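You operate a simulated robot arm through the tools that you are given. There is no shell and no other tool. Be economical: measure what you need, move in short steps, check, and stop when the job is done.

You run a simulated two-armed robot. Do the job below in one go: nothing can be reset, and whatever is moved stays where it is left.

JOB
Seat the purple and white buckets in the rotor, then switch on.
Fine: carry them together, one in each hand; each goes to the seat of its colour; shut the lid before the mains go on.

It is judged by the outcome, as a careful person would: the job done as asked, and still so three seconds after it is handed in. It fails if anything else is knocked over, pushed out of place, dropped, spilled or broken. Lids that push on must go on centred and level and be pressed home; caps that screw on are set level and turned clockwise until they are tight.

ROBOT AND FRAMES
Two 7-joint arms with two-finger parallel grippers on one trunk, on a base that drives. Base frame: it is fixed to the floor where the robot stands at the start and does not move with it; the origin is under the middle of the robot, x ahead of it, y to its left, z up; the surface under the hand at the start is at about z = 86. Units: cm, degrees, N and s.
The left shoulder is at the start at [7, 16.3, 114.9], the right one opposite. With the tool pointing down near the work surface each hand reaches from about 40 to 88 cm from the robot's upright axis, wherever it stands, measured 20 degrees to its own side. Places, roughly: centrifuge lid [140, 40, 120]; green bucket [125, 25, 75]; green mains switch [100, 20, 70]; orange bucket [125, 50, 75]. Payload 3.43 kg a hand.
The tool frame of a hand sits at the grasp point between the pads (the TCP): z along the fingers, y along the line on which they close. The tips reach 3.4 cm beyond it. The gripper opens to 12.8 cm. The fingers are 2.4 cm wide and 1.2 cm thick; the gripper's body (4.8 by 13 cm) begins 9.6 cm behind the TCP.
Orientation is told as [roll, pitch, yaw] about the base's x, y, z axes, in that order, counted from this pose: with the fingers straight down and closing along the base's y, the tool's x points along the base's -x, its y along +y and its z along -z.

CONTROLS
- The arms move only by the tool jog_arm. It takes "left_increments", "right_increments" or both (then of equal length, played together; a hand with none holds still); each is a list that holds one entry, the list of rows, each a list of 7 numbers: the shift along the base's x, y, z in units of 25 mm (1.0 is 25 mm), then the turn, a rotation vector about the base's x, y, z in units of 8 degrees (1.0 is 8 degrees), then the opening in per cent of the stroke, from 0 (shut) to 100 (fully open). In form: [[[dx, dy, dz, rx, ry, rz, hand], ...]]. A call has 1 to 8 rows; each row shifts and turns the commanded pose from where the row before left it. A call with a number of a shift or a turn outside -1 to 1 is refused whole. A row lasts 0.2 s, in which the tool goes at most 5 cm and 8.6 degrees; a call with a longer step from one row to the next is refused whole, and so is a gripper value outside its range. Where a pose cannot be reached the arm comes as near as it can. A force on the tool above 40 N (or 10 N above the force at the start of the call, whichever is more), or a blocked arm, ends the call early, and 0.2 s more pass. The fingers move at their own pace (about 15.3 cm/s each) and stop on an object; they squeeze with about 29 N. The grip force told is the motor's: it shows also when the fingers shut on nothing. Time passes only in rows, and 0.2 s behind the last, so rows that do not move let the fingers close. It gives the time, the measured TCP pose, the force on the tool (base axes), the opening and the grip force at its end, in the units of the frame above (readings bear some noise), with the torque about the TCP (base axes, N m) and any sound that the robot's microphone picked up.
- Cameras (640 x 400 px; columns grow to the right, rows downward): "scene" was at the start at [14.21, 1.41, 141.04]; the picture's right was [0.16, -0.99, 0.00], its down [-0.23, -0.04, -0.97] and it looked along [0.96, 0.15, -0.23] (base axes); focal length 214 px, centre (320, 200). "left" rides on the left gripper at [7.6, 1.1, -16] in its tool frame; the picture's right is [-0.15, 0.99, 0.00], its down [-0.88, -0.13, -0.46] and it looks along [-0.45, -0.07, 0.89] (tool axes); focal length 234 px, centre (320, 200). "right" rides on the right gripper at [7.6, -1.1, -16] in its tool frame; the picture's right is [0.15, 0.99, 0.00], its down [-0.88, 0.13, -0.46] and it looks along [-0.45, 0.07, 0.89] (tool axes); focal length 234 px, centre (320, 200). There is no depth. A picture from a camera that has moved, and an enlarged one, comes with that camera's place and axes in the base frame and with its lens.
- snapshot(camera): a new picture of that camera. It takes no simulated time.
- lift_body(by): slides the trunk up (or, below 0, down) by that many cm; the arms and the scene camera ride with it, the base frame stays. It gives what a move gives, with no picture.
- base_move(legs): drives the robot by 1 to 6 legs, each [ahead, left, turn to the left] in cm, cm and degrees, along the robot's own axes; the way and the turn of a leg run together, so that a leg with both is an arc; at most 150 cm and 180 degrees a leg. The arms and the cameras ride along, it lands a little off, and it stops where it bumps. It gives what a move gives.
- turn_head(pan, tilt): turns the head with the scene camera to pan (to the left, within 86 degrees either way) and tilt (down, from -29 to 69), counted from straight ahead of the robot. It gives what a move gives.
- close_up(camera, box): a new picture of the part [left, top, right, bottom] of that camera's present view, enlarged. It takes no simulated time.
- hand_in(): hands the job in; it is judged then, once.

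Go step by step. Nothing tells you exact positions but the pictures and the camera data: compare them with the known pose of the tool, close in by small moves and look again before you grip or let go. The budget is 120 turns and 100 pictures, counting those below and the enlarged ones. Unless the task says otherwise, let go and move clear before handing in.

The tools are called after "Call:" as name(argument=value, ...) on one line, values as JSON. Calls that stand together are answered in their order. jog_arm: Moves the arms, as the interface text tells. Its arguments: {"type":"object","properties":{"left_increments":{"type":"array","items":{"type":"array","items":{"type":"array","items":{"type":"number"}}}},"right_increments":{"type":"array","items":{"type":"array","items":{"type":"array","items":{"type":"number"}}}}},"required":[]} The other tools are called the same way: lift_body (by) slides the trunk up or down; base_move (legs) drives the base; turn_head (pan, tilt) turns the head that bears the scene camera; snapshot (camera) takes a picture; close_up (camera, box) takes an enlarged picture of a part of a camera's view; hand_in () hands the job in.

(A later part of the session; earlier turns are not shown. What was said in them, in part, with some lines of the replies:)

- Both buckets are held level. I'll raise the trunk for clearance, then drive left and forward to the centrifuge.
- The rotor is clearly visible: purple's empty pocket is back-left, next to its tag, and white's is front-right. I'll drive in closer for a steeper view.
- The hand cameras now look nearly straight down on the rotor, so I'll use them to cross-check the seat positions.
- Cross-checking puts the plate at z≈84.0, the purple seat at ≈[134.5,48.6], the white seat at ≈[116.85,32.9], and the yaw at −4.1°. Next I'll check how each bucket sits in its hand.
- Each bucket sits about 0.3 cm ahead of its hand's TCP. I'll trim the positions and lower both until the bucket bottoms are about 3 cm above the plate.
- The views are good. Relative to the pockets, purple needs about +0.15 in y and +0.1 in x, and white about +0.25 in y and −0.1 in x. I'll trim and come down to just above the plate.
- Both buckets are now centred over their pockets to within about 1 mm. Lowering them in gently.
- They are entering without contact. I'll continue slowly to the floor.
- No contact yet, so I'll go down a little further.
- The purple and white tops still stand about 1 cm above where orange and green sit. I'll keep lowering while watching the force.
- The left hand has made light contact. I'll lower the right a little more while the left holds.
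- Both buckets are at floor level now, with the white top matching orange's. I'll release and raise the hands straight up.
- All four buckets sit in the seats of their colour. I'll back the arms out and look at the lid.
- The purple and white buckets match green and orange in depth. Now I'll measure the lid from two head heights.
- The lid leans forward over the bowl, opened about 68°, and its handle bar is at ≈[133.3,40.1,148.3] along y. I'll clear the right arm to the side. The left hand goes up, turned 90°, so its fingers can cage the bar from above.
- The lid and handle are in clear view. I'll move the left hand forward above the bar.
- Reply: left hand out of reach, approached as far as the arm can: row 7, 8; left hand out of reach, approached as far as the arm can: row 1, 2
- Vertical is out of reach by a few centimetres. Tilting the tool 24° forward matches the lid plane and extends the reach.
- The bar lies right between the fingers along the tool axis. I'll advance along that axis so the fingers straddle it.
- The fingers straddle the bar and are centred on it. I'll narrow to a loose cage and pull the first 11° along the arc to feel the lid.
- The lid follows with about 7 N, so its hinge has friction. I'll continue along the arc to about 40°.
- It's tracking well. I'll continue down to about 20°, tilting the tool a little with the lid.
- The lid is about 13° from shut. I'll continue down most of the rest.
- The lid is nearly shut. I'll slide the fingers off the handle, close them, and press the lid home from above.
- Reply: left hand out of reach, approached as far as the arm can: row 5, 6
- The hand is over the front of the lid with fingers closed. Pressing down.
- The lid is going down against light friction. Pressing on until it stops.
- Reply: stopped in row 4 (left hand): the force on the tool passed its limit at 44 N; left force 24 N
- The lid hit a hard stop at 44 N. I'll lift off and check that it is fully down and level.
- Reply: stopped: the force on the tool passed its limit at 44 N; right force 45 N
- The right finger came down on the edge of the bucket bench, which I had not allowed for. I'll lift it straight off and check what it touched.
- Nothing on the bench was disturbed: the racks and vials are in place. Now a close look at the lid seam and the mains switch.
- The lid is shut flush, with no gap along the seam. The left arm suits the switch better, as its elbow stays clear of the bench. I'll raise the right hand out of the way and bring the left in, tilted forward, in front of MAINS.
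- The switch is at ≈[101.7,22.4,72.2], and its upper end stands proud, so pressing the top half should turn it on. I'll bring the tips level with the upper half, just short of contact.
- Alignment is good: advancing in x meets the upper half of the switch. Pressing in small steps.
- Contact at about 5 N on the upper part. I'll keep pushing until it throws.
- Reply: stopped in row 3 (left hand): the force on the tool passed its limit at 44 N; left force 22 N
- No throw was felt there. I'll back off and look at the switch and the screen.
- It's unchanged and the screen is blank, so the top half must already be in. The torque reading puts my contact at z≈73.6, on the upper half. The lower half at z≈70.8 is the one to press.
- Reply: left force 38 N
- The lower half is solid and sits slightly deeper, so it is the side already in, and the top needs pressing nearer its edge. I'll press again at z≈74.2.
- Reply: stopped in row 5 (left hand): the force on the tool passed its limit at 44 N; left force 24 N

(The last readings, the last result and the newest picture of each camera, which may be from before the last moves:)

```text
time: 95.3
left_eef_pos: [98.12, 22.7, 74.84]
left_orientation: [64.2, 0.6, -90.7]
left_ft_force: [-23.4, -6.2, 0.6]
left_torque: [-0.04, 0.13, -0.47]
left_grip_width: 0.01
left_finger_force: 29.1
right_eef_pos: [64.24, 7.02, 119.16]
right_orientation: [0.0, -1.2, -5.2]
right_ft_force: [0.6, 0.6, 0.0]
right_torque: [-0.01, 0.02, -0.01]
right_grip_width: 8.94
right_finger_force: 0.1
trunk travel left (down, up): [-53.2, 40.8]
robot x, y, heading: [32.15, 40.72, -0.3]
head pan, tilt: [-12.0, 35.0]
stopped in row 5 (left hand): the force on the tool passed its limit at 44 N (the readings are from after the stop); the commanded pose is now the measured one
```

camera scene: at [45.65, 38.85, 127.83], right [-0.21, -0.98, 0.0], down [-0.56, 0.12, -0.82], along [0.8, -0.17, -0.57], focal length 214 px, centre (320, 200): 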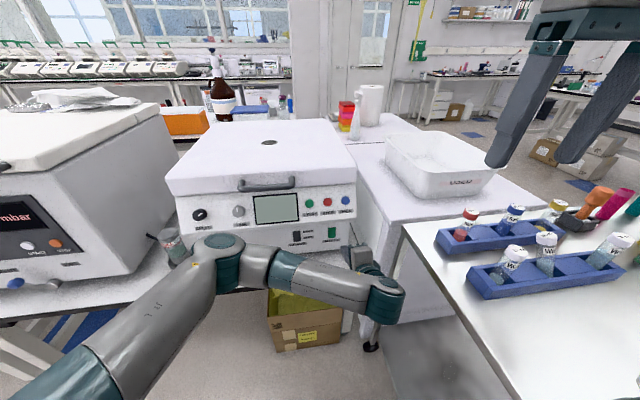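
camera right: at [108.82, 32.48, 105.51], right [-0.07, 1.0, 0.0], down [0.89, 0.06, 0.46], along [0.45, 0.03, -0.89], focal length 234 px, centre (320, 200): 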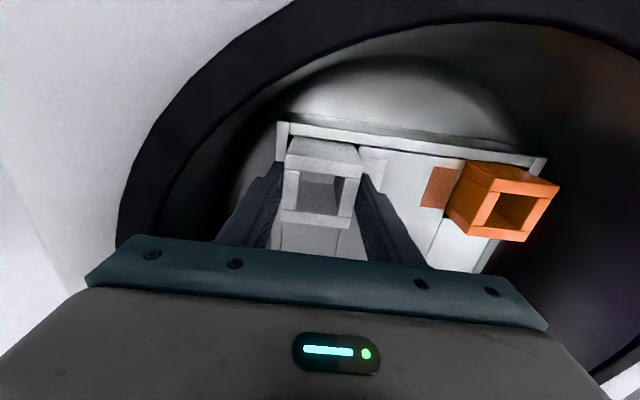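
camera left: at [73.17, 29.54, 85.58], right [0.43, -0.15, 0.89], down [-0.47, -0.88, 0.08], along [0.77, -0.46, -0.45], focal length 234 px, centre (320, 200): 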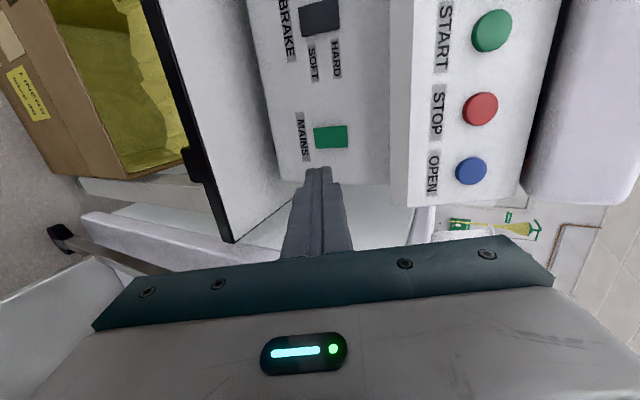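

Call:
jog_arm(left_increments=[[[-0.5, 0, 0, 0, 0, 0, 0], [-0.5, 0, 0, 0, 0, 0, 0], [-0.5, 0, -0.3, 0, 0, 0, 0], [-0.5, 0, -0.3, 0, 0, 0, 0]]])

Call:
close_up(camera="left", box=[280, 110, 408, 190])

```text
time: 96.5
left_eef_pos: [96.41, 25.09, 75.69]
left_orientation: [67.6, 1.9, -88.9]
left_ft_force: [0.8, 0.1, 0.3]
left_torque: [-0.05, 0.02, -0.01]
left_grip_width: 0.0
left_finger_force: 28.8
right_eef_pos: [64.82, 7.24, 119.15]
right_orientation: [-0.1, -1.0, -5.1]
right_ft_force: [0.5, 0.7, -0.2]
right_torque: [-0.03, -0.04, -0.03]
right_grip_width: 8.96
right_finger_force: 0.1
trunk travel left (down, up): [-53.2, 40.8]
robot x, y, heading: [31.8, 40.78, -0.4]
head pan, tilt: [-12.0, 35.0]
stopped in row 4 (left hand): the arm was blocked; the commanded pose is now the measured one
```

```text
5.00 times, centred on (344, 150) of left
camera zoom: at [81.89, 32.17, 82.87], right [0.38, -0.17, 0.91], down [-0.45, -0.89, 0.02], along [0.81, -0.42, -0.42], focal length 1171 px, centre (200, 450)
```

zoom: 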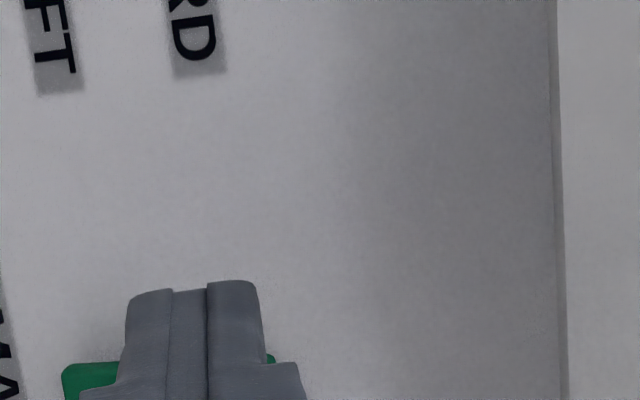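

Backing out was blocked somewhere along the arm, so I need a full look at it.

Call:
snapshot(camera="scene")

```text
2 pictures are left
camera scene: at [45.55, 38.85, 127.83], right [-0.21, -0.98, 0.0], down [-0.56, 0.12, -0.82], along [0.8, -0.17, -0.57], focal length 214 px, centre (320, 200)
```

scene: 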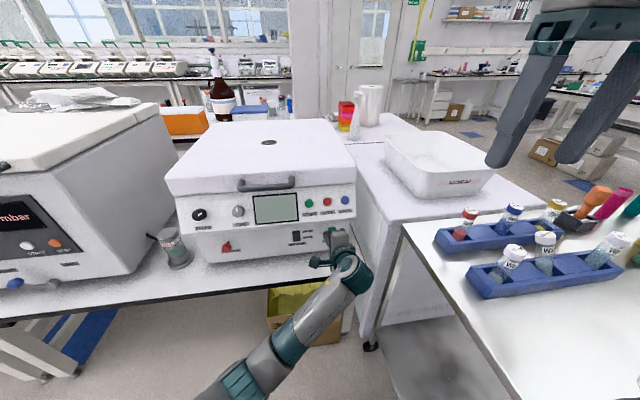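

The elbow has dropped low and the forearm is close to the bench edge; the downward part of that move likely pressed it there. I'll back out with a slight rise.

Call:
jog_arm(left_increments=[[[-0.3, 0, 0.1, 0, 0, 0, 0], [-0.3, 0, 0.1, 0, 0, 0, 0], [-0.4, 0, 0.1, 0, 0, 0, 0], [-0.4, 0, 0.1, 0, 0, 0, 0]]])

```text
time: 97.7
left_eef_pos: [94.88, 27.05, 78.27]
left_orientation: [70.4, 3.3, -87.5]
left_ft_force: [0.1, -0.1, -0.5]
left_torque: [0.01, 0.0, 0.0]
left_grip_width: 0.0
left_finger_force: 28.9
right_eef_pos: [64.65, 7.13, 119.06]
right_orientation: [-0.1, -0.9, -5.1]
right_ft_force: [-0.1, -0.7, 1.3]
right_torque: [-0.04, -0.01, 0.0]
right_grip_width: 8.95
right_finger_force: 0.0
trunk travel left (down, up): [-53.2, 40.8]
robot x, y, heading: [31.91, 40.92, -0.1]
head pan, tilt: [-12.0, 35.0]
stopped in row 4 (left hand): the arm was blocked; the commanded pose is now the measured one
```

Driving the base straight back moves the whole arm clear without any joint motion, so I'll do that.

Call:
base_move(legs=[[-24, 0, 0]])

Call:
jog_arm(left_increments=[[[0, 0, 0.4, 0, 0, 0, 0], [0, 0, 0.6, 0, 0, 0, 0], [0, 0.3, 0.8, 0, 0, 0, 0], [0, 0.5, 0.8, 0, 0, 0, 0], [0, 0.5, 0.8, 0, 0, 0, 0], [0, 0.5, 0.8, 0, 0, 0, 0], [0, 0.5, 0.8, 0, 0, 0, 0], [0, 0.5, 0.8, 0, 0, 0, 0]]])

```text
time: 99.5
left_eef_pos: [71.41, 27.03, 78.27]
left_orientation: [70.4, 3.3, -87.5]
left_ft_force: [-0.7, 0.3, 1.0]
left_torque: [-0.01, -0.01, -0.05]
left_grip_width: 0.0
left_finger_force: 28.8
right_eef_pos: [41.18, 7.04, 119.15]
right_orientation: [-0.1, -1.0, -5.2]
right_ft_force: [-1.2, -0.2, 0.2]
right_torque: [0.02, -0.03, -0.01]
right_grip_width: 8.97
right_finger_force: 0.0
trunk travel left (down, up): [-53.2, 40.8]
robot x, y, heading: [8.38, 41.0, -0.4]
head pan, tilt: [-12.0, 35.0]
```

```text
time: 101.3
left_eef_pos: [71.99, 35.33, 92.03]
left_orientation: [70.4, 4.8, -86.6]
left_ft_force: [0.4, -0.4, -0.9]
left_torque: [0.0, -0.01, 0.0]
left_grip_width: 0.01
left_finger_force: 28.8
right_eef_pos: [41.22, 6.99, 119.1]
right_orientation: [-0.2, -1.0, -5.1]
right_ft_force: [-0.4, 0.5, 0.2]
right_torque: [-0.04, -0.01, 0.02]
right_grip_width: 8.94
right_finger_force: 0.0
trunk travel left (down, up): [-53.2, 40.8]
robot x, y, heading: [8.58, 41.04, 0.2]
head pan, tilt: [-12.0, 35.0]
```

The arm is free. I'll move the left hand aside so the head camera has a clear line to the switch and screen, then use one picture there.

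Call:
jog_arm(left_increments=[[[0, 1, 0.5, 0, 0.5, 0, 0], [0, 1, 0.5, 0, 0.5, 0, 0], [0, 1, 0.5, 0, 0.5, 0, 0], [0, 1, 0.5, 0, 0.5, 0, 0], [0, 1, 0.5, 0, 0.5, 0, 0], [0, 1, 0.5, 0, 0.5, 0, 0], [0, 1, 0.5, 0, 0.5, 0, 0], [0, 1, 0.5, 0, 0.5, 0, 0]]])

Call:
close_up(camera="scene", box=[276, 168, 340, 208])

```text
time: 103.1
left_eef_pos: [80.99, 56.01, 95.14]
left_orientation: [38.6, 5.2, -88.8]
left_ft_force: [0.0, 0.5, -0.4]
left_torque: [-0.01, 0.02, -0.02]
left_grip_width: 0.0
left_finger_force: 28.2
left hand out of reach, approached as far as the arm can: row 4, 5, 6, 7, 8
right_eef_pos: [41.32, 7.14, 119.02]
right_orientation: [0.0, -1.0, -5.2]
right_ft_force: [0.0, 0.6, -0.3]
right_torque: [0.0, 0.03, 0.01]
right_grip_width: 8.96
right_finger_force: 0.0
trunk travel left (down, up): [-53.2, 40.8]
robot x, y, heading: [8.6, 40.88, -0.3]
head pan, tilt: [-12.0, 35.0]
```

```text
10.00 times, centred on (308, 188) of scene
camera zoom: at [22.07, 38.88, 127.83], right [-0.21, -0.98, 0.0], down [-0.56, 0.12, -0.82], along [0.8, -0.17, -0.57], focal length 2145 px, centre (440, 320)
```

zoom: 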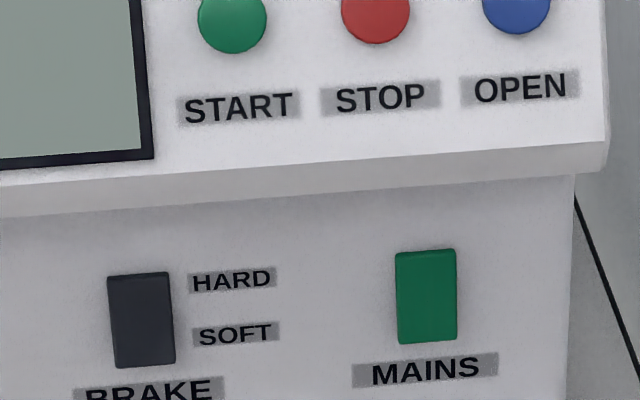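

Brake and mains look the same as before, so it has not flipped. Reviewing the contacts: both edge presses stopped at x≈101.7, the panel itself, so they missed just below and just above the switch. The lower half proper, at z≈71.3, is still untried. First I'll reset the left arm to a relaxed posture.

Call:
jog_arm(left_increments=[[[-1, 0.1, 1, 0, 0.6, 0, 0], [-1, 0.1, 1, 0, 0.6, 0, 0], [-1, 0.1, 1, 0, 0.6, 0, 0], [-1, 0.1, 1, 0, 0.6, 0, 0], [-1, 0.1, 1, 0, 0.6, 0, 0], [-1, 0.1, 1, 0, 0.6, 0, 0], [-1, 0.1, 1, 0, 0.6, 0, 0], [-1, 0.1, 1, 0, 0.6, 0, 0]]])

Call:
jog_arm(left_increments=[[[0, 0, 0.5, 0, 0, 1, 0], [0, 0, 0.5, 0, 0, 1, 0], [0, 0, 0.5, 0, 0, 1, 0], [0, 0, 0.5, 0, 0, 1, 0], [0, 0, 0, 0, 0, 1, 0], [0, 0, 0, 0, 0, 1, 0], [0, 0, 0, 0, 0, 1, 0], [0, 0, 0, 0, 0, 1, 0]]])

```text
time: 104.9
left_eef_pos: [83.57, 62.44, 109.15]
left_orientation: [-0.2, 3.4, -92.5]
left_ft_force: [-0.5, 1.1, -0.7]
left_torque: [-0.03, 0.0, 0.01]
left_grip_width: 0.02
left_finger_force: 28.7
left hand out of reach, approached as far as the arm can: row 1, 2, 3, 4, 5, 6, 7, 8
right_eef_pos: [41.16, 7.23, 119.19]
right_orientation: [-0.1, -0.9, -5.2]
right_ft_force: [0.1, 0.1, -0.3]
right_torque: [0.01, -0.04, 0.03]
right_grip_width: 8.96
right_finger_force: 0.1
trunk travel left (down, up): [-53.2, 40.8]
robot x, y, heading: [8.6, 40.77, -0.1]
head pan, tilt: [-12.0, 35.0]
```

```text
time: 106.7
left_eef_pos: [83.51, 62.57, 114.09]
left_orientation: [-0.3, 3.5, -28.2]
left_ft_force: [0.8, 0.0, 0.6]
left_torque: [0.02, 0.01, -0.02]
left_grip_width: 0.01
left_finger_force: 29.1
right_eef_pos: [41.25, 7.12, 119.16]
right_orientation: [-0.1, -1.0, -5.3]
right_ft_force: [-0.4, -0.5, -0.3]
right_torque: [0.0, -0.01, -0.01]
right_grip_width: 8.98
right_finger_force: 0.0
trunk travel left (down, up): [-53.2, 40.8]
robot x, y, heading: [8.23, 41.09, 0.3]
head pan, tilt: [-12.0, 35.0]
```

Call:
jog_arm(left_increments=[[[-0.6, 0, 0.4, 0, 0, 0.9, 0], [-0.6, 0, 0.4, 0, 0, 0.9, 0], [-0.8, 0, 0.4, 0, 0, 0.9, 0], [-0.8, 0, 0.4, 0, 0, 0.8, 0], [-1, 0, 0, 0, 0, 0, 0], [-1, 0, 0, 0, 0, 0, 0], [-1, 0, 0, 0, 0, 0, 0], [-1, 0, 0, 0, 0, 0, 0]]])

```text
time: 108.0
left_eef_pos: [73.93, 64.44, 104.92]
left_orientation: [-0.5, 16.3, 1.5]
left_ft_force: [0.1, -0.7, 0.7]
left_torque: [-0.01, -0.04, -0.03]
left_grip_width: 0.02
left_finger_force: 28.9
right_eef_pos: [41.45, 6.9, 118.95]
right_orientation: [0.0, -0.9, -5.1]
right_ft_force: [0.2, 0.7, -0.1]
right_torque: [-0.02, 0.0, 0.0]
right_grip_width: 8.96
right_finger_force: 0.0
trunk travel left (down, up): [-53.2, 40.8]
robot x, y, heading: [8.23, 41.02, 0.0]
head pan, tilt: [-12.0, 35.0]
stopped in row 6 (left hand): the arm was blocked; the commanded pose is now the measured one
```

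The elbow is hanging low and fouling when the hand comes in close. I'll raise the hand high and outward first to unfold it.

Call:
jog_arm(left_increments=[[[0.2, 0.1, 0.9, 0, -0.5, 0, 0], [0.2, 0.1, 0.9, 0, -0.5, 0, 0], [0.1, 0.1, 0.9, 0, -0.5, 0, 0], [0, 0.1, 1, 0, -0.5, 0, 0], [0, 0.1, 1, 0, 0, 0, 0], [0, 0.1, 1, 0, 0, 0, 0], [0, 0.1, 1, 0, 0, 0, 0], [0, 0.1, 1, 0, 0, 0, 0]]])

Call:
jog_arm(left_increments=[[[0, 0, 1, 0, 0, 0, 0], [0, 0, 1, 0, 0, 0, 0], [-0.5, 0, 1, 0, 0, 0, 0], [-0.5, 0, 1, 0, 0, 0, 0], [-1, 0, 0.5, 0, 0, 0, 0], [-1, 0, 0, 0, 0, 0, 0], [-1, 0, 0, 0, 0, 0, 0], [-1, 0, 0, 0, 0, 0, 0]]])

```text
time: 109.8
left_eef_pos: [74.78, 66.73, 124.61]
left_orientation: [-1.0, 0.3, 1.4]
left_ft_force: [-0.2, 0.0, -0.6]
left_torque: [-0.08, -0.02, -0.02]
left_grip_width: 0.0
left_finger_force: 28.7
right_eef_pos: [41.02, 7.32, 119.19]
right_orientation: [-0.3, -1.1, -5.1]
right_ft_force: [0.9, -0.7, -0.5]
right_torque: [-0.04, -0.04, 0.0]
right_grip_width: 8.97
right_finger_force: 0.0
trunk travel left (down, up): [-53.2, 40.8]
robot x, y, heading: [8.29, 41.12, -0.3]
head pan, tilt: [-12.0, 35.0]
```

```text
time: 111.8
left_eef_pos: [60.51, 69.58, 133.08]
left_orientation: [-4.6, 0.4, 3.1]
left_ft_force: [0.3, 0.1, 0.1]
left_torque: [0.01, -0.01, 0.0]
left_grip_width: 0.0
left_finger_force: 28.4
left hand out of reach, approached as far as the arm can: row 2, 3, 4
right_eef_pos: [41.27, 7.09, 119.13]
right_orientation: [-0.2, -0.9, -5.1]
right_ft_force: [0.4, 0.4, -0.3]
right_torque: [0.01, 0.03, 0.01]
right_grip_width: 8.97
right_finger_force: 0.1
trunk travel left (down, up): [-53.2, 40.8]
robot x, y, heading: [8.73, 40.9, 0.1]
head pan, tilt: [-12.0, 35.0]
stopped in row 8 (left hand): the arm was blocked; the commanded pose is now the measured one
```

The left arm is safe but awkward, so I'll use the right hand with its healthy posture instead. I'll raise the trunk to keep the elbow above the bench, then shift the base left and forward.

Call:
lift_body(by=20)

Call:
base_move(legs=[[0, 14, 0], [17, 0, 0]])

Call:
jog_arm(right_increments=[[[0.8, 0, -0.8, 0, -1, 0.08, 0], [0.8, 0, -0.8, 0, -1, 0.08, 0], [0.8, 0, -0.8, 0, -1, 0.08, 0], [0.8, 0, -0.8, 0, -1, 0.08, 0], [0.8, 0, -0.8, 0, -1, 0.08, 0], [0.8, 0, -0.8, 0, -1, 0.08, 0], [0.8, 0, -0.8, 0, -1, 0.08, 0], [0.8, 0, -0.8, 0, -1, 0.08, 0]]])

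```text
time: 114.0
left_eef_pos: [60.41, 69.71, 153.08]
left_orientation: [-4.5, 0.3, 3.1]
left_ft_force: [-0.2, 0.6, 0.1]
left_torque: [0.01, 0.02, -0.02]
left_grip_width: 0.0
left_finger_force: 29.4
right_eef_pos: [41.19, 7.16, 138.99]
right_orientation: [0.0, -1.0, -5.1]
right_ft_force: [-0.1, 0.1, -0.3]
right_torque: [0.0, 0.01, -0.02]
right_grip_width: 8.97
right_finger_force: 0.0
trunk travel left (down, up): [-73.2, 20.8]
robot x, y, heading: [8.25, 40.5, -0.1]
head pan, tilt: [-12.0, 35.0]
```

```text
time: 116.4
left_eef_pos: [77.32, 83.75, 153.41]
left_orientation: [-4.4, 0.3, 3.1]
left_ft_force: [0.2, -0.8, 1.6]
left_torque: [0.03, -0.07, -0.03]
left_grip_width: 0.01
left_finger_force: 28.8
right_eef_pos: [58.14, 21.28, 139.16]
right_orientation: [0.0, -1.3, -5.1]
right_ft_force: [-0.7, -0.5, 0.9]
right_torque: [-0.01, -0.03, 0.0]
right_grip_width: 8.95
right_finger_force: 0.2
trunk travel left (down, up): [-73.2, 20.8]
robot x, y, heading: [25.74, 54.71, -0.0]
head pan, tilt: [-12.0, 35.0]
```

```text
time: 118.2
left_eef_pos: [77.67, 83.58, 153.12]
left_orientation: [-4.5, 0.2, 3.1]
left_ft_force: [-0.3, -0.7, -0.1]
left_torque: [-0.04, -0.02, 0.0]
left_grip_width: 0.0
left_finger_force: 29.1
right_eef_pos: [79.62, 18.63, 126.58]
right_orientation: [5.0, -64.7, -2.6]
right_ft_force: [-0.6, -0.3, 0.0]
right_torque: [0.0, 0.04, 0.03]
right_grip_width: 0.01
right_finger_force: 28.8
right hand out of reach, approached as far as the arm can: row 6, 7, 8
trunk travel left (down, up): [-73.2, 20.8]
robot x, y, heading: [25.61, 55.24, -0.3]
head pan, tilt: [-12.0, 35.0]
```

Call:
jog_arm(right_increments=[[[0, 0.19, -1, 0, 0, 0, 0], [0, 0.19, -1, 0, 0, 0, 0], [0, 0.19, -1, 0, 0, 0, 0], [0, 0.19, -1, 0, 0, 0, 0], [0, 0.19, -1, 0, 0, 0, 0], [0, 0.19, -1, 0, 0, 0, 0], [0, 0.19, -1, 0, 0, 0, 0], [0, 0.19, -1, 0, 0, 0, 0]]])

Call:
jog_arm(right_increments=[[[0, 0, -1, 0, 0, 0, 0], [0, 0, -1, 0, 0, 0, 0], [0, 0, -1, 0, 0, 0, 0], [0, 0, -1, 0, 0, 0, 0], [0, 0, -1, 0, 0, 0, 0]]])

```text
time: 120.0
left_eef_pos: [77.73, 83.7, 153.26]
left_orientation: [-4.6, 0.3, 3.0]
left_ft_force: [1.1, -1.0, -0.5]
left_torque: [0.02, 0.01, -0.01]
left_grip_width: 0.01
left_finger_force: 28.8
right_eef_pos: [82.66, 20.91, 107.54]
right_orientation: [4.8, -65.0, -2.7]
right_ft_force: [0.5, 0.0, -0.1]
right_torque: [-0.01, 0.04, 0.01]
right_grip_width: 0.0
right_finger_force: 29.3
right hand out of reach, approached as far as the arm can: row 1, 2, 3, 4, 6
trunk travel left (down, up): [-73.2, 20.8]
robot x, y, heading: [25.63, 54.69, -0.2]
head pan, tilt: [-12.0, 35.0]
```

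```text
time: 121.2
left_eef_pos: [77.53, 84.87, 152.83]
left_orientation: [-5.1, 0.3, 2.6]
left_ft_force: [2.9, 0.1, -2.0]
left_torque: [-0.05, 0.33, -0.05]
left_grip_width: 0.01
left_finger_force: 28.8
right_eef_pos: [81.85, 21.43, 94.66]
right_orientation: [2.9, -64.2, -1.2]
right_ft_force: [1.0, -0.7, -1.3]
right_torque: [0.02, -0.13, 0.05]
right_grip_width: 0.0
right_finger_force: 29.2
trunk travel left (down, up): [-73.2, 20.8]
robot x, y, heading: [25.44, 55.2, -0.3]
head pan, tilt: [-12.0, 35.0]
```

The left arm felt a slight nudge, so I'll take a look to see whether the arms are touching.

Call:
snapshot(camera="scene")

```text
0 pictures are left
camera scene: at [38.9, 54.33, 147.79], right [-0.21, -0.98, 0.01], down [-0.56, 0.12, -0.82], along [0.8, -0.18, -0.57], focal length 214 px, centre (320, 200)
```

scene: 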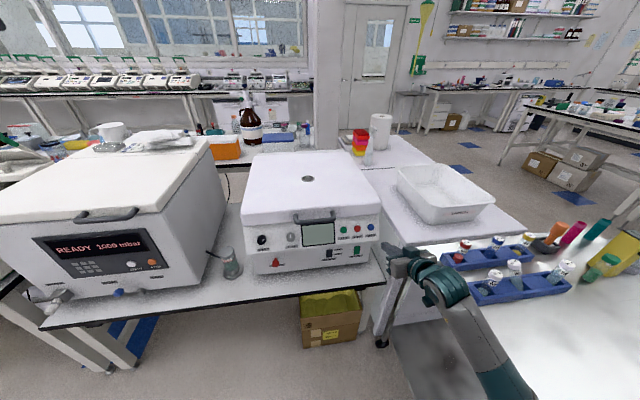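

Nothing is touching, and the lid is shut with everything in place. No pictures remain, so I'll go on by measured coordinates and force feel. Descending to switch height, clear of the panel.

Call:
jog_arm(right_increments=[[[0.1, 0.05, -1, 0, 0, 0, 0], [0.1, 0.05, -1, 0, 0, 0, 0], [0.1, 0.05, -1, 0, 0, 0, 0], [0.1, 0.05, -1, 0, 0, 0, 0], [0.1, 0.05, -1, 0, 0, 0, 0], [0.1, 0.05, -1, 0, 0, 0, 0]]])

```text
time: 122.6
left_eef_pos: [77.71, 83.61, 153.26]
left_orientation: [-4.5, 0.3, 3.1]
left_ft_force: [0.0, -0.1, 0.8]
left_torque: [0.04, 0.02, -0.01]
left_grip_width: 0.0
left_finger_force: 29.0
right_eef_pos: [84.02, 20.19, 80.12]
right_orientation: [5.8, -64.7, -3.0]
right_ft_force: [0.5, -1.1, -0.4]
right_torque: [-0.01, 0.0, 0.03]
right_grip_width: 0.04
right_finger_force: 29.2
right hand out of reach, approached as far as the arm can: row 4, 5, 6
trunk travel left (down, up): [-73.2, 20.8]
robot x, y, heading: [25.29, 54.81, -0.4]
head pan, tilt: [-12.0, 35.0]
```

Call:
jog_arm(right_increments=[[[0.8, 0.22, -0.5, 0, 0, 0, 0], [0.8, 0.22, -0.6, 0, 0, 0, 0], [0.8, 0.22, -0.7, 0, 0, 0, 0], [0.4, 0.22, -0.7, 0, 0, 0, 0]]])

```text
time: 123.6
left_eef_pos: [77.52, 83.71, 153.18]
left_orientation: [-4.5, 0.4, 3.1]
left_ft_force: [-0.2, -0.3, 0.5]
left_torque: [0.02, 0.0, 0.02]
left_grip_width: 0.0
left_finger_force: 29.8
right_eef_pos: [91.12, 19.65, 74.24]
right_orientation: [5.7, -64.8, -3.0]
right_ft_force: [-0.1, -0.6, 0.8]
right_torque: [0.01, -0.05, 0.03]
right_grip_width: 0.0
right_finger_force: 29.1
right hand out of reach, approached as far as the arm can: row 1, 2, 3, 4
trunk travel left (down, up): [-73.2, 20.8]
robot x, y, heading: [25.15, 54.88, -0.5]
head pan, tilt: [-12.0, 35.0]
```

The hand reads about 2.7 cm short in y because of a wrist limit. I'll shift the base left by that much, then lower to the lower half of the switch.

Call:
base_move(legs=[[0, 2.7, 0]])

Call:
jog_arm(right_increments=[[[0, 0, -0.5, 0, 0, 0, 0], [0, 0, -0.5, 0, 0, 0, 0], [0, 0, 0, 0, 0, 0, 0]]])

```text
time: 124.5
left_eef_pos: [77.67, 85.74, 153.19]
left_orientation: [-4.2, 0.3, 3.0]
left_ft_force: [0.8, -0.8, -0.6]
left_torque: [0.09, -0.02, -0.01]
left_grip_width: 0.0
left_finger_force: 29.0
right_eef_pos: [91.04, 22.1, 74.18]
right_orientation: [6.2, -64.8, -3.6]
right_ft_force: [-0.2, 0.2, -0.4]
right_torque: [0.05, -0.04, 0.04]
right_grip_width: 0.0
right_finger_force: 29.5
trunk travel left (down, up): [-73.2, 20.8]
robot x, y, heading: [25.41, 57.64, -0.5]
head pan, tilt: [-12.0, 35.0]
```

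```text
time: 125.2
left_eef_pos: [77.63, 86.52, 153.14]
left_orientation: [-4.7, 0.3, 2.9]
left_ft_force: [-0.4, 0.6, 0.1]
left_torque: [0.0, 0.0, 0.02]
left_grip_width: 0.0
left_finger_force: 29.3
right_eef_pos: [91.11, 22.24, 71.8]
right_orientation: [5.7, -64.7, -2.9]
right_ft_force: [-0.3, 0.5, 0.6]
right_torque: [0.0, -0.02, -0.02]
right_grip_width: 0.0
right_finger_force: 29.1
trunk travel left (down, up): [-73.2, 20.8]
robot x, y, heading: [25.6, 57.55, -0.2]
head pan, tilt: [-12.0, 35.0]
```

The hand is in place at y 22.2, z 71.8. Advancing to touch.

Call:
jog_arm(right_increments=[[[0.6, 0, 0, 0, 0, 0, 0], [0.6, 0, 0, 0, 0, 0, 0], [0.6, 0, 0, 0, 0, 0, 0], [0.1, 0, 0, 0, 0, 0, 0], [0.1, 0, 0, 0, 0, 0, 0]]])

Call:
jog_arm(right_increments=[[[0.08, 0, 0, 0, 0, 0, 0], [0.08, 0, 0, 0, 0, 0, 0], [0.08, 0, 0, 0, 0, 0, 0], [0, 0, 0, 0, 0, 0, 0]]])

```text
time: 126.5
left_eef_pos: [77.76, 86.25, 153.33]
left_orientation: [-4.5, 0.4, 3.0]
left_ft_force: [0.4, -0.1, 0.1]
left_torque: [0.02, -0.03, 0.02]
left_grip_width: 0.0
left_finger_force: 29.2
right_eef_pos: [96.08, 21.99, 71.73]
right_orientation: [5.6, -64.8, -2.9]
right_ft_force: [-0.1, 0.1, 0.0]
right_torque: [-0.02, -0.02, -0.03]
right_grip_width: 0.0
right_finger_force: 29.6
trunk travel left (down, up): [-73.2, 20.8]
robot x, y, heading: [25.94, 57.46, -0.3]
head pan, tilt: [-12.0, 35.0]
```

```text
time: 127.5
left_eef_pos: [77.77, 86.32, 153.13]
left_orientation: [-4.5, 0.3, 3.0]
left_ft_force: [-0.1, -0.6, -0.2]
left_torque: [-0.01, 0.04, 0.03]
left_grip_width: 0.02
left_finger_force: 28.7
right_eef_pos: [96.57, 22.19, 71.82]
right_orientation: [5.5, -64.8, -2.9]
right_ft_force: [-0.2, -0.3, 0.4]
right_torque: [-0.01, 0.02, 0.0]
right_grip_width: 0.02
right_finger_force: 29.4
trunk travel left (down, up): [-73.2, 20.8]
robot x, y, heading: [26.04, 57.53, -0.6]
head pan, tilt: [-12.0, 35.0]
```

Call:
jog_arm(right_increments=[[[0.08, 0, 0, 0, 0, 0, 0], [0.08, 0, 0, 0, 0, 0, 0], [0.08, 0, 0, 0, 0, 0, 0], [0.08, 0, 0, 0, 0, 0, 0], [0, 0, 0, 0, 0, 0, 0]]])

Call:
jog_arm(right_increments=[[[0.08, 0, 0, 0, 0, 0, 0], [0.08, 0, 0, 0, 0, 0, 0], [0, 0, 0, 0, 0, 0, 0]]])

```text
time: 128.7
left_eef_pos: [77.63, 86.34, 153.14]
left_orientation: [-4.5, 0.3, 3.0]
left_ft_force: [0.0, -0.2, -1.1]
left_torque: [-0.02, -0.01, 0.01]
left_grip_width: 0.0
left_finger_force: 29.1
right_eef_pos: [97.33, 22.13, 71.74]
right_orientation: [5.7, -64.8, -3.0]
right_ft_force: [-0.4, 0.4, -0.1]
right_torque: [0.01, 0.03, 0.0]
right_grip_width: 0.0
right_finger_force: 28.8
trunk travel left (down, up): [-73.2, 20.8]
robot x, y, heading: [25.86, 57.74, -0.3]
head pan, tilt: [-12.0, 35.0]
```

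```text
time: 129.4
left_eef_pos: [77.71, 86.29, 153.07]
left_orientation: [-4.5, 0.3, 3.0]
left_ft_force: [0.2, 0.4, 0.0]
left_torque: [0.02, -0.02, 0.0]
left_grip_width: 0.01
left_finger_force: 29.1
right_eef_pos: [97.7, 22.26, 71.77]
right_orientation: [5.5, -64.8, -3.0]
right_ft_force: [0.1, 0.6, 0.5]
right_torque: [-0.03, 0.0, -0.02]
right_grip_width: 0.02
right_finger_force: 28.9
trunk travel left (down, up): [-73.2, 20.8]
robot x, y, heading: [25.66, 57.17, -0.2]
head pan, tilt: [-12.0, 35.0]
```

Call:
jog_arm(right_increments=[[[0.06, 0, 0, 0, 0, 0, 0], [0.06, 0, 0, 0, 0, 0, 0], [0.06, 0, 0, 0, 0, 0, 0], [0, 0, 0, 0, 0, 0, 0]]])

Call:
jog_arm(right_increments=[[[0.06, 0, 0, 0, 0, 0, 0], [0.06, 0, 0, 0, 0, 0, 0], [0.06, 0, 0, 0, 0, 0, 0], [0, 0, 0, 0, 0, 0, 0]]])

```text
time: 130.4
left_eef_pos: [77.18, 86.31, 153.12]
left_orientation: [-4.6, 0.1, 3.0]
left_ft_force: [0.3, 0.2, 0.7]
left_torque: [0.02, 0.0, -0.02]
left_grip_width: 0.01
left_finger_force: 28.9
right_eef_pos: [97.91, 22.19, 71.76]
right_orientation: [5.5, -64.7, -2.9]
right_ft_force: [-33.9, 4.6, 1.4]
right_torque: [0.03, 0.12, -0.01]
right_grip_width: 0.0
right_finger_force: 29.2
trunk travel left (down, up): [-73.2, 20.8]
robot x, y, heading: [25.42, 58.04, -0.2]
head pan, tilt: [-12.0, 35.0]
```

```text
time: 130.9
left_eef_pos: [77.24, 86.33, 153.42]
left_orientation: [-4.6, 0.1, 2.9]
left_ft_force: [-0.3, 0.3, 0.2]
left_torque: [0.01, 0.0, -0.03]
left_grip_width: 0.02
left_finger_force: 29.5
right_eef_pos: [97.81, 22.2, 71.8]
right_orientation: [5.5, -64.6, -2.9]
right_ft_force: [-21.5, 3.3, 11.9]
right_torque: [-0.03, -0.3, -0.07]
right_grip_width: 0.0
right_finger_force: 28.7
trunk travel left (down, up): [-73.2, 20.8]
robot x, y, heading: [25.68, 57.64, -0.4]
head pan, tilt: [-12.0, 35.0]
stopped in row 2 (right hand): the force on the tool passed its limit at 46 N (the readings are from after the stop); the commanded pose is now the measured one
```

The lower half is rigid, with contact at TCP x≈97.8. Touching the upper half with the same hand will show which side stands proud.

Call:
jog_arm(right_increments=[[[-0.4, 0, 0, 0, 0, 0, 0], [-0.4, 0, 0, 0, 0, 0, 0], [0, 0, 0.5, 0, 0, 0, 0], [0, 0, 0.46, 0, 0, 0, 0], [0.4, 0, 0, 0, 0, 0, 0], [0.2, 0, 0, 0, 0, 0, 0], [0, 0, 0, 0, 0, 0, 0]]])

Call:
jog_arm(right_increments=[[[0.04, 0, 0, 0, 0, 0, 0], [0.04, 0, 0, 0, 0, 0, 0], [0, 0, 0, 0, 0, 0, 0]]])

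Call:
jog_arm(right_increments=[[[0.04, 0, 0, 0, 0, 0, 0], [0.04, 0, 0, 0, 0, 0, 0], [0, 0, 0, 0, 0, 0, 0]]])

```text
time: 132.5
left_eef_pos: [77.59, 86.26, 153.11]
left_orientation: [-4.5, 0.2, 3.1]
left_ft_force: [-0.5, -0.2, -0.6]
left_torque: [-0.02, -0.01, 0.0]
left_grip_width: 0.01
left_finger_force: 29.2
right_eef_pos: [97.57, 22.11, 73.81]
right_orientation: [5.6, -64.3, -2.9]
right_ft_force: [0.2, -0.2, -0.1]
right_torque: [0.01, 0.01, 0.01]
right_grip_width: 0.01
right_finger_force: 29.3
trunk travel left (down, up): [-73.2, 20.8]
robot x, y, heading: [25.66, 57.63, -0.4]
head pan, tilt: [-12.0, 35.0]
```

```text
time: 133.3
left_eef_pos: [77.63, 86.26, 153.16]
left_orientation: [-4.4, 0.3, 3.1]
left_ft_force: [0.5, -1.0, 0.5]
left_torque: [0.01, -0.03, 0.01]
left_grip_width: 0.0
left_finger_force: 29.1
right_eef_pos: [97.81, 22.21, 73.86]
right_orientation: [5.6, -64.4, -3.0]
right_ft_force: [-0.3, -0.5, 0.3]
right_torque: [0.01, 0.04, 0.03]
right_grip_width: 0.0
right_finger_force: 29.2
trunk travel left (down, up): [-73.2, 20.8]
robot x, y, heading: [25.21, 58.01, -0.1]
head pan, tilt: [-12.0, 35.0]
```

```text
time: 134.1
left_eef_pos: [77.44, 86.37, 153.23]
left_orientation: [-4.6, 0.2, 3.0]
left_ft_force: [-0.6, -0.5, -0.6]
left_torque: [-0.02, 0.0, 0.0]
left_grip_width: 0.02
left_finger_force: 29.2
right_eef_pos: [97.73, 22.16, 73.71]
right_orientation: [5.6, -64.4, -3.0]
right_ft_force: [-15.5, 3.0, -0.7]
right_torque: [-0.01, 0.13, -0.01]
right_grip_width: 0.0
right_finger_force: 29.3
trunk travel left (down, up): [-73.2, 20.8]
robot x, y, heading: [25.46, 57.66, -0.5]
head pan, tilt: [-12.0, 35.0]
```

Both halves feel level to within about a millimetre, and no click has sounded, so it has not thrown. I'll press nearer the top end, where the leverage is best, and ramp the force.

Call:
jog_arm(right_increments=[[[-0.3, 0, 0, 0, 0, 0, 0], [0, 0, 0.32, 0, 0, 0, 0], [0.2, 0, 0, 0, 0, 0, 0], [0.08, 0, 0, 0, 0, 0, 0], [0.04, 0, 0, 0, 0, 0, 0], [0.04, 0, 0, 0, 0, 0, 0], [0, 0, 0, 0, 0, 0, 0]]])

Call:
jog_arm(right_increments=[[[0.04, 0, 0, 0, 0, 0, 0], [0.04, 0, 0, 0, 0, 0, 0], [0.04, 0, 0, 0, 0, 0, 0], [0, 0, 0, 0, 0, 0, 0]]])

Call:
jog_arm(right_increments=[[[0.04, 0, 0, 0, 0, 0, 0], [0.04, 0, 0, 0, 0, 0, 0], [0.04, 0, 0, 0, 0, 0, 0], [0, 0, 0, 0, 0, 0, 0]]])

```text
time: 135.7
left_eef_pos: [77.45, 86.32, 153.17]
left_orientation: [-4.5, 0.2, 3.0]
left_ft_force: [0.2, 0.7, -0.5]
left_torque: [-0.01, 0.04, 0.0]
left_grip_width: 0.0
left_finger_force: 29.1
right_eef_pos: [97.92, 22.04, 74.71]
right_orientation: [5.6, -64.4, -2.9]
right_ft_force: [-18.2, 0.7, -1.6]
right_torque: [0.02, 0.13, -0.19]
right_grip_width: 0.0
right_finger_force: 28.8
trunk travel left (down, up): [-73.2, 20.8]
robot x, y, heading: [25.27, 57.69, -0.4]
head pan, tilt: [-12.0, 35.0]
```

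```text
time: 136.5
left_eef_pos: [77.26, 86.37, 153.3]
left_orientation: [-4.6, 0.2, 2.8]
left_ft_force: [0.2, 0.9, 0.4]
left_torque: [-0.02, -0.01, -0.01]
left_grip_width: 0.0
left_finger_force: 28.9
right_eef_pos: [97.92, 22.1, 74.69]
right_orientation: [5.4, -64.3, -3.0]
right_ft_force: [-18.9, 1.4, 8.7]
right_torque: [-0.12, -0.22, -0.15]
right_grip_width: 0.0
right_finger_force: 28.5
trunk travel left (down, up): [-73.2, 20.8]
robot x, y, heading: [25.56, 57.59, -0.1]
head pan, tilt: [-12.0, 35.0]
stopped in row 3 (right hand): the force on the tool passed its limit at 41 N (the readings are from after the stop); the commanded pose is now the measured one
```

```text
time: 137.4
left_eef_pos: [77.29, 86.33, 153.31]
left_orientation: [-4.6, 0.1, 2.8]
left_ft_force: [-0.5, 0.0, 0.8]
left_torque: [-0.01, 0.0, -0.03]
left_grip_width: 0.03
left_finger_force: 28.4
right_eef_pos: [97.97, 22.09, 74.59]
right_orientation: [5.5, -64.3, -2.9]
right_ft_force: [-24.8, 3.1, 14.3]
right_torque: [-0.1, -0.36, -0.07]
right_grip_width: 0.0
right_finger_force: 29.0
trunk travel left (down, up): [-73.2, 20.8]
robot x, y, heading: [25.53, 57.86, -0.2]
head pan, tilt: [-12.0, 35.0]
stopped in row 4 (right hand): the force on the tool passed its limit at 41 N (the readings are from after the stop); the commanded pose is now the measured one
```

Comparing against the bare panel, the upper end stands about 2 mm proud and the lower end is flush. So the top must go in, with contact at z≈73.6. I'll press there with a steady, ramped hold.

Call:
jog_arm(right_increments=[[[-0.3, 0, 0, 0, 0, 0, 0], [0, 0, -0.2, 0, 0, 0, 0], [0.16, 0, 0, 0, 0, 0, 0], [0.08, 0, 0, 0, 0, 0, 0], [0.04, 0, 0, 0, 0, 0, 0], [0, 0, 0, 0, 0, 0, 0]]])

Call:
jog_arm(right_increments=[[[0.02, 0, 0, 0, 0, 0, 0], [0.02, 0, 0, 0, 0, 0, 0], [0.02, 0, 0, 0, 0, 0, 0], [0, 0, 0, 0, 0, 0, 0], [0, 0, 0, 0, 0, 0, 0], [0, 0, 0, 0, 0, 0, 0]]])

Call:
jog_arm(right_increments=[[[0.02, 0, 0, 0, 0, 0, 0], [0.02, 0, 0, 0, 0, 0, 0], [0.02, 0, 0, 0, 0, 0, 0], [0, 0, 0, 0, 0, 0, 0], [0, 0, 0, 0, 0, 0, 0]]])

```text
time: 138.8
left_eef_pos: [77.15, 86.32, 153.23]
left_orientation: [-4.6, 0.0, 2.9]
left_ft_force: [0.4, 0.3, 0.5]
left_torque: [0.03, 0.06, 0.01]
left_grip_width: 0.01
left_finger_force: 29.1
right_eef_pos: [97.8, 22.18, 73.77]
right_orientation: [5.5, -63.8, -3.0]
right_ft_force: [-33.8, 4.0, 5.5]
right_torque: [-0.02, -0.01, -0.17]
right_grip_width: 0.02
right_finger_force: 29.1
trunk travel left (down, up): [-73.2, 20.8]
robot x, y, heading: [25.31, 57.52, -0.3]
head pan, tilt: [-12.0, 35.0]
```

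```text
time: 139.4
left_eef_pos: [77.12, 86.33, 153.28]
left_orientation: [-4.6, 0.1, 2.8]
left_ft_force: [0.2, -0.2, 0.1]
left_torque: [0.0, -0.02, 0.0]
left_grip_width: 0.0
left_finger_force: 29.0
right_eef_pos: [97.86, 22.05, 73.76]
right_orientation: [5.4, -64.0, -2.8]
right_ft_force: [-23.5, 3.7, 12.2]
right_torque: [-0.09, -0.33, -0.05]
right_grip_width: 0.0
right_finger_force: 28.8
trunk travel left (down, up): [-73.2, 20.8]
robot x, y, heading: [25.18, 58.02, -0.5]
head pan, tilt: [-12.0, 35.0]
stopped in row 2 (right hand): the force on the tool passed its limit at 44 N (the readings are from after the stop); the commanded pose is now the measured one
```

```text
time: 140.5
left_eef_pos: [76.92, 86.35, 153.36]
left_orientation: [-4.7, 0.1, 2.8]
left_ft_force: [0.9, 0.6, -0.7]
left_torque: [0.02, 0.0, -0.01]
left_grip_width: 0.0
left_finger_force: 28.9
right_eef_pos: [97.89, 22.08, 73.68]
right_orientation: [5.5, -63.9, -3.1]
right_ft_force: [-23.2, 4.2, 14.1]
right_torque: [-0.08, -0.4, -0.08]
right_grip_width: 0.0
right_finger_force: 28.8
trunk travel left (down, up): [-73.2, 20.8]
robot x, y, heading: [25.58, 57.6, -0.9]
head pan, tilt: [-12.0, 35.0]
stopped in row 5 (right hand): the force on the tool passed its limit at 40 N (the readings are from after the stop); the commanded pose is now the measured one
```

Rethinking: the contacts fit a rocker that simply follows each press. Both ends bottom out at the same depth, and every picture, taken after a top press or before any, showed the bottom proud. So top-in is OFF and the bottom end must go in last. I'll press the bottom end at z≈70.6, stepping finely to feel it.

Call:
jog_arm(right_increments=[[[-0.4, 0, 0, 0, 0, 0, 0], [-0.3, 0, -0.5, 0, 0, 0, 0], [0, 0, -0.52, 0, 0, 0, 0], [0.3, 0, 0, 0, 0, 0, 0], [0, 0, 0, 0, 0, 0, 0]]])

Call:
jog_arm(right_increments=[[[0.06, 0, 0, 0, 0, 0, 0], [0, 0, 0, 0, 0, 0, 0]]])

Call:
jog_arm(right_increments=[[[0.06, 0, 0, 0, 0, 0, 0], [0, 0, 0, 0, 0, 0, 0]]])

Call:
jog_arm(right_increments=[[[0.06, 0, 0, 0, 0, 0, 0], [0, 0, 0, 0, 0, 0, 0]]])

Call:
jog_arm(right_increments=[[[0.06, 0, 0, 0, 0, 0, 0], [0, 0, 0, 0, 0, 0, 0]]])

```text
time: 141.7
left_eef_pos: [77.55, 86.17, 153.23]
left_orientation: [-4.6, 0.3, 2.8]
left_ft_force: [0.1, -0.4, -0.5]
left_torque: [-0.01, -0.01, -0.02]
left_grip_width: 0.0
left_finger_force: 28.6
right_eef_pos: [97.23, 22.07, 70.86]
right_orientation: [5.5, -63.7, -3.0]
right_ft_force: [0.2, 0.4, 0.5]
right_torque: [-0.05, -0.02, 0.02]
right_grip_width: 0.03
right_finger_force: 28.7
trunk travel left (down, up): [-73.2, 20.8]
robot x, y, heading: [25.49, 57.37, -0.5]
head pan, tilt: [-12.0, 35.0]
```

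```text
time: 142.3
left_eef_pos: [77.57, 86.21, 153.23]
left_orientation: [-4.6, 0.2, 2.9]
left_ft_force: [0.7, 0.1, -0.2]
left_torque: [-0.03, -0.02, 0.04]
left_grip_width: 0.0
left_finger_force: 29.1
right_eef_pos: [97.43, 22.07, 70.94]
right_orientation: [5.5, -63.6, -3.0]
right_ft_force: [0.0, 0.1, 0.6]
right_torque: [0.03, 0.0, 0.02]
right_grip_width: 0.0
right_finger_force: 28.9
trunk travel left (down, up): [-73.2, 20.8]
robot x, y, heading: [25.39, 57.69, -0.5]
head pan, tilt: [-12.0, 35.0]
```

```text
time: 142.9
left_eef_pos: [77.57, 86.22, 153.2]
left_orientation: [-4.6, 0.2, 2.8]
left_ft_force: [0.5, -0.5, -1.2]
left_torque: [-0.01, 0.02, -0.03]
left_grip_width: 0.0
left_finger_force: 29.1
right_eef_pos: [97.46, 22.0, 70.71]
right_orientation: [5.5, -63.6, -3.0]
right_ft_force: [-0.4, -0.3, -1.3]
right_torque: [0.01, 0.03, -0.04]
right_grip_width: 0.0
right_finger_force: 28.5
trunk travel left (down, up): [-73.2, 20.8]
robot x, y, heading: [25.6, 58.06, -0.6]
head pan, tilt: [-12.0, 35.0]
```

```text
time: 143.5
left_eef_pos: [77.55, 86.24, 153.18]
left_orientation: [-4.7, 0.3, 2.8]
left_ft_force: [0.3, 0.0, -0.7]
left_torque: [0.0, -0.01, 0.0]
left_grip_width: 0.02
left_finger_force: 29.0
right_eef_pos: [97.78, 22.06, 70.72]
right_orientation: [5.5, -63.5, -3.1]
right_ft_force: [-0.3, -0.3, 0.3]
right_torque: [0.04, 0.02, -0.03]
right_grip_width: 0.0
right_finger_force: 28.9
trunk travel left (down, up): [-73.2, 20.8]
robot x, y, heading: [25.37, 57.85, -0.5]
head pan, tilt: [-12.0, 35.0]
```

```text
time: 144.1
left_eef_pos: [77.55, 86.15, 153.24]
left_orientation: [-4.6, 0.4, 2.7]
left_ft_force: [-0.5, -0.8, -0.9]
left_torque: [-0.02, -0.01, 0.02]
left_grip_width: 0.01
left_finger_force: 29.2
right_eef_pos: [97.82, 21.93, 70.78]
right_orientation: [5.5, -63.5, -3.0]
right_ft_force: [-0.7, 0.3, 0.3]
right_torque: [0.0, 0.0, 0.03]
right_grip_width: 0.03
right_finger_force: 29.2
trunk travel left (down, up): [-73.2, 20.8]
robot x, y, heading: [25.56, 57.47, -0.6]
head pan, tilt: [-12.0, 35.0]
```

Call:
jog_arm(right_increments=[[[0.06, 0, 0, 0, 0, 0, 0], [0, 0, 0, 0, 0, 0, 0]]])

Call:
jog_arm(right_increments=[[[0.04, 0, 0, 0, 0, 0, 0], [0, 0, 0, 0, 0, 0, 0]]])

Call:
jog_arm(right_increments=[[[0.04, 0, 0, 0, 0, 0, 0], [0, 0, 0, 0, 0, 0, 0]]])

Call:
jog_arm(right_increments=[[[0.04, 0, 0, 0, 0, 0, 0], [0, 0, 0, 0, 0, 0, 0]]])

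```text
time: 144.7
left_eef_pos: [77.56, 86.3, 153.15]
left_orientation: [-4.6, 0.3, 2.8]
left_ft_force: [-0.8, -0.5, 0.3]
left_torque: [0.01, -0.01, -0.01]
left_grip_width: 0.0
left_finger_force: 29.2
right_eef_pos: [97.93, 21.98, 70.86]
right_orientation: [5.5, -63.4, -2.9]
right_ft_force: [0.5, 1.1, -0.6]
right_torque: [-0.01, -0.04, 0.01]
right_grip_width: 0.0
right_finger_force: 29.1
trunk travel left (down, up): [-73.2, 20.8]
robot x, y, heading: [25.58, 57.62, -0.2]
head pan, tilt: [-12.0, 35.0]
```

```text
time: 145.3
left_eef_pos: [77.51, 86.1, 153.07]
left_orientation: [-4.6, 0.3, 2.8]
left_ft_force: [0.7, -0.1, -0.3]
left_torque: [-0.02, 0.02, -0.02]
left_grip_width: 0.02
left_finger_force: 29.2
right_eef_pos: [97.84, 22.03, 70.87]
right_orientation: [5.5, -63.5, -3.0]
right_ft_force: [-5.4, -1.4, 0.2]
right_torque: [0.0, 0.03, -0.1]
right_grip_width: 0.0
right_finger_force: 29.0
trunk travel left (down, up): [-73.2, 20.8]
robot x, y, heading: [25.74, 57.89, -0.5]
head pan, tilt: [-12.0, 35.0]
```

```text
time: 145.9
left_eef_pos: [77.4, 86.29, 153.19]
left_orientation: [-4.6, 0.2, 2.7]
left_ft_force: [-0.2, 0.3, -0.3]
left_torque: [0.01, 0.01, 0.01]
left_grip_width: 0.0
left_finger_force: 29.3
right_eef_pos: [98.02, 21.91, 70.73]
right_orientation: [5.5, -63.5, -2.9]
right_ft_force: [-14.0, -1.3, -0.4]
right_torque: [-0.05, 0.08, -0.13]
right_grip_width: 0.01
right_finger_force: 29.4
trunk travel left (down, up): [-73.2, 20.8]
robot x, y, heading: [24.83, 57.61, -0.6]
head pan, tilt: [-12.0, 35.0]
```

```text
time: 146.5
left_eef_pos: [77.31, 86.19, 153.38]
left_orientation: [-4.6, 0.2, 2.8]
left_ft_force: [-0.9, 0.1, -0.3]
left_torque: [0.01, 0.01, 0.03]
left_grip_width: 0.0
left_finger_force: 29.2
right_eef_pos: [97.93, 21.89, 70.8]
right_orientation: [5.6, -63.5, -3.0]
right_ft_force: [-24.2, -1.1, -0.8]
right_torque: [-0.01, 0.15, -0.23]
right_grip_width: 0.0
right_finger_force: 29.6
trunk travel left (down, up): [-73.2, 20.8]
robot x, y, heading: [25.82, 57.53, -0.7]
head pan, tilt: [-12.0, 35.0]
```

Contact here is stiff and linear, so it makes a good depth gauge: about 9.5 N per mm. I'll probe the switch profile at several heights with identical strokes.

Call:
jog_arm(right_increments=[[[-0.3, 0, 0, 0, 0, 0, 0], [0, 0, 0.4, 0, 0, 0, 0], [0, 0, 0, 0, 0, 0, 0], [0.2, 0, 0, 0, 0, 0, 0], [0.06, 0, 0, 0, 0, 0, 0], [0, 0, 0, 0, 0, 0, 0]]])

Call:
jog_arm(right_increments=[[[-0.26, 0, 0, 0, 0, 0, 0], [0, 0, 0.4, 0, 0, 0, 0], [0, 0, 0, 0, 0, 0, 0], [0.2, 0, 0, 0, 0, 0, 0], [0.06, 0, 0, 0, 0, 0, 0], [0, 0, 0, 0, 0, 0, 0]]])

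Call:
jog_arm(right_increments=[[[-0.26, 0, 0, 0, 0, 0, 0], [0, 0, 0.4, 0, 0, 0, 0], [0, 0, 0, 0, 0, 0, 0], [0.2, 0, 0, 0, 0, 0, 0], [0.06, 0, 0, 0, 0, 0, 0], [0, 0, 0, 0, 0, 0, 0]]])

Call:
jog_arm(right_increments=[[[-0.26, 0, 0, 0, 0, 0, 0], [0, 0, 0.4, 0, 0, 0, 0], [0, 0, 0, 0, 0, 0, 0], [0.2, 0, 0, 0, 0, 0, 0], [0.06, 0, 0, 0, 0, 0, 0], [0, 0, 0, 0, 0, 0, 0]]])

```text
time: 147.9
left_eef_pos: [77.23, 86.32, 153.23]
left_orientation: [-4.6, 0.2, 2.8]
left_ft_force: [0.6, 0.6, 0.1]
left_torque: [-0.03, 0.01, 0.03]
left_grip_width: 0.0
left_finger_force: 28.9
right_eef_pos: [97.84, 22.07, 71.89]
right_orientation: [5.4, -63.6, -3.1]
right_ft_force: [-20.1, 2.3, 4.1]
right_torque: [0.03, -0.02, -0.04]
right_grip_width: 0.0
right_finger_force: 29.3
trunk travel left (down, up): [-73.2, 20.8]
robot x, y, heading: [25.11, 57.64, -0.4]
head pan, tilt: [-12.0, 35.0]
```

```text
time: 149.3
left_eef_pos: [77.07, 86.3, 153.29]
left_orientation: [-4.6, 0.1, 2.9]
left_ft_force: [-0.3, -0.3, -0.1]
left_torque: [-0.03, 0.04, -0.02]
left_grip_width: 0.0
left_finger_force: 29.1
right_eef_pos: [97.78, 21.97, 72.9]
right_orientation: [5.5, -63.6, -3.1]
right_ft_force: [-35.0, 3.8, 2.4]
right_torque: [0.03, 0.07, -0.06]
right_grip_width: 0.01
right_finger_force: 29.3
trunk travel left (down, up): [-73.2, 20.8]
robot x, y, heading: [25.69, 57.26, -0.7]
head pan, tilt: [-12.0, 35.0]
```

```text
time: 150.7
left_eef_pos: [77.16, 86.35, 153.36]
left_orientation: [-4.7, 0.1, 2.8]
left_ft_force: [0.2, 0.1, 0.3]
left_torque: [0.01, 0.03, -0.01]
left_grip_width: 0.02
left_finger_force: 28.9
right_eef_pos: [97.97, 22.02, 73.99]
right_orientation: [5.5, -63.7, -3.0]
right_ft_force: [-20.8, 2.2, 6.6]
right_torque: [-0.04, -0.1, -0.09]
right_grip_width: 0.0
right_finger_force: 28.6
trunk travel left (down, up): [-73.2, 20.8]
robot x, y, heading: [25.61, 57.86, -0.4]
head pan, tilt: [-12.0, 35.0]
```

```text
time: 152.1
left_eef_pos: [77.46, 86.25, 153.26]
left_orientation: [-4.6, 0.2, 2.8]
left_ft_force: [-0.5, 0.1, 0.2]
left_torque: [-0.05, 0.02, -0.01]
left_grip_width: 0.01
left_finger_force: 28.6
right_eef_pos: [98.06, 22.01, 74.82]
right_orientation: [5.5, -63.6, -3.0]
right_ft_force: [-10.9, 2.1, 0.1]
right_torque: [0.0, 0.08, -0.04]
right_grip_width: 0.0
right_finger_force: 28.7
trunk travel left (down, up): [-73.2, 20.8]
robot x, y, heading: [25.46, 57.75, -0.6]
head pan, tilt: [-12.0, 35.0]
```

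The profile is a clear V, with its peak at z≈72.35 and both ends sinking equally. So it is a freely moving rocker that tips to whichever end is pressed. It was top-in at the start (OFF), so the final press goes on the bottom end. Then I'll pull straight back.

Call:
jog_arm(right_increments=[[[-0.5, 0, 0, 0, 0, 0, 0], [0, 0, -0.6, 0, 0, 0, 0], [0, 0, -0.6, 0, 0, 0, 0], [0, 0, -0.5, 0, 0, 0, 0], [0.3, 0, 0, 0, 0, 0, 0], [0.15, 0, 0, 0, 0, 0, 0], [0.08, 0, 0, 0, 0, 0, 0], [0, 0, 0, 0, 0, 0, 0]]])

Call:
jog_arm(right_increments=[[[0.03, 0, 0, 0, 0, 0, 0], [0, 0, 0, 0, 0, 0, 0], [0, 0, 0, 0, 0, 0, 0]]])

```text
time: 153.9
left_eef_pos: [77.32, 86.2, 153.26]
left_orientation: [-4.6, 0.2, 2.8]
left_ft_force: [0.1, 0.2, 0.1]
left_torque: [-0.03, -0.01, 0.02]
left_grip_width: 0.0
left_finger_force: 28.9
right_eef_pos: [97.94, 22.11, 70.53]
right_orientation: [5.5, -63.5, -3.0]
right_ft_force: [-14.2, 2.8, 0.0]
right_torque: [0.03, 0.11, 0.01]
right_grip_width: 0.0
right_finger_force: 28.5
trunk travel left (down, up): [-73.2, 20.8]
robot x, y, heading: [25.52, 57.69, -0.5]
head pan, tilt: [-12.0, 35.0]
```

```text
time: 154.7
left_eef_pos: [77.34, 86.19, 153.14]
left_orientation: [-4.7, 0.1, 2.9]
left_ft_force: [0.4, 0.2, -0.1]
left_torque: [0.01, 0.0, -0.01]
left_grip_width: 0.0
left_finger_force: 28.4
right_eef_pos: [98.06, 22.02, 70.45]
right_orientation: [5.5, -63.5, -3.0]
right_ft_force: [-26.2, 5.1, -3.6]
right_torque: [0.11, 0.26, 0.07]
right_grip_width: 0.03
right_finger_force: 29.1
trunk travel left (down, up): [-73.2, 20.8]
robot x, y, heading: [25.43, 57.58, -0.8]
head pan, tilt: [-12.0, 35.0]
```

The bottom end is fully home at 26 N. Withdrawing straight back.

Call:
jog_arm(right_increments=[[[-0.3, 0, 0, 0, 0, 0, 0], [-0.5, 0, 0, 0, 0, 0, 0], [-0.8, 0, 0, 0, 0, 0, 0], [-0.8, 0, 0, 0, 0, 0, 0], [-0.8, 0, 0, 0, 0, 0, 0]]])

Call:
base_move(legs=[[-12, 0, 0]])

```text
time: 155.9
left_eef_pos: [77.66, 86.31, 153.16]
left_orientation: [-4.6, 0.2, 2.8]
left_ft_force: [0.3, 0.0, 0.7]
left_torque: [0.01, -0.01, -0.03]
left_grip_width: 0.0
left_finger_force: 28.8
right_eef_pos: [90.33, 22.05, 70.67]
right_orientation: [5.7, -63.7, -3.3]
right_ft_force: [0.0, -0.3, 0.3]
right_torque: [-0.01, 0.0, 0.0]
right_grip_width: 0.0
right_finger_force: 28.7
trunk travel left (down, up): [-73.2, 20.8]
robot x, y, heading: [25.35, 57.68, -0.2]
head pan, tilt: [-12.0, 35.0]
```

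```text
time: 157.1
left_eef_pos: [65.91, 86.15, 153.14]
left_orientation: [-4.6, 0.4, 2.9]
left_ft_force: [-1.0, 0.1, -0.4]
left_torque: [-0.02, 0.07, 0.02]
left_grip_width: 0.0
left_finger_force: 29.3
right_eef_pos: [78.44, 22.05, 70.64]
right_orientation: [5.7, -63.4, -3.3]
right_ft_force: [-0.6, 0.0, 1.0]
right_torque: [-0.01, 0.0, 0.0]
right_grip_width: 0.0
right_finger_force: 28.7
trunk travel left (down, up): [-73.2, 20.8]
robot x, y, heading: [13.77, 57.68, -0.3]
head pan, tilt: [-12.0, 35.0]
```

Both hands are empty and clear: the buckets are in their seats, the lid is shut, and the last press on the mains rocker was on its bottom end. Handing in.

Call:
hand_in()

```text
The job is handed in.
```

I carried the purple and white buckets over together, one in each hand, and seated each in its own-colour seat. I then shut the lid and pressed the mains switch, but I couldn't confirm that the power came on.

- **Buckets:** in the last clear view of the rotor, purple sat at the same depth as green. White matched orange.
- **Lid:** I pressed it down to a hard stop before touching the mains. The pictures showed no gap along the seam.
- **Mains switch:** I tipped it back and forth several times while working out which end turns it on. I judged that pressing the bottom end is "on" and pressed that end last. I had no pictures left to check it, no click was reported, and the screen was blank the last time I looked closely, before that final press.
- **Bench contact:** the right hand briefly came down on the edge of the bucket bench with about 45 N. The racks and vials looked undisturbed afterwards.
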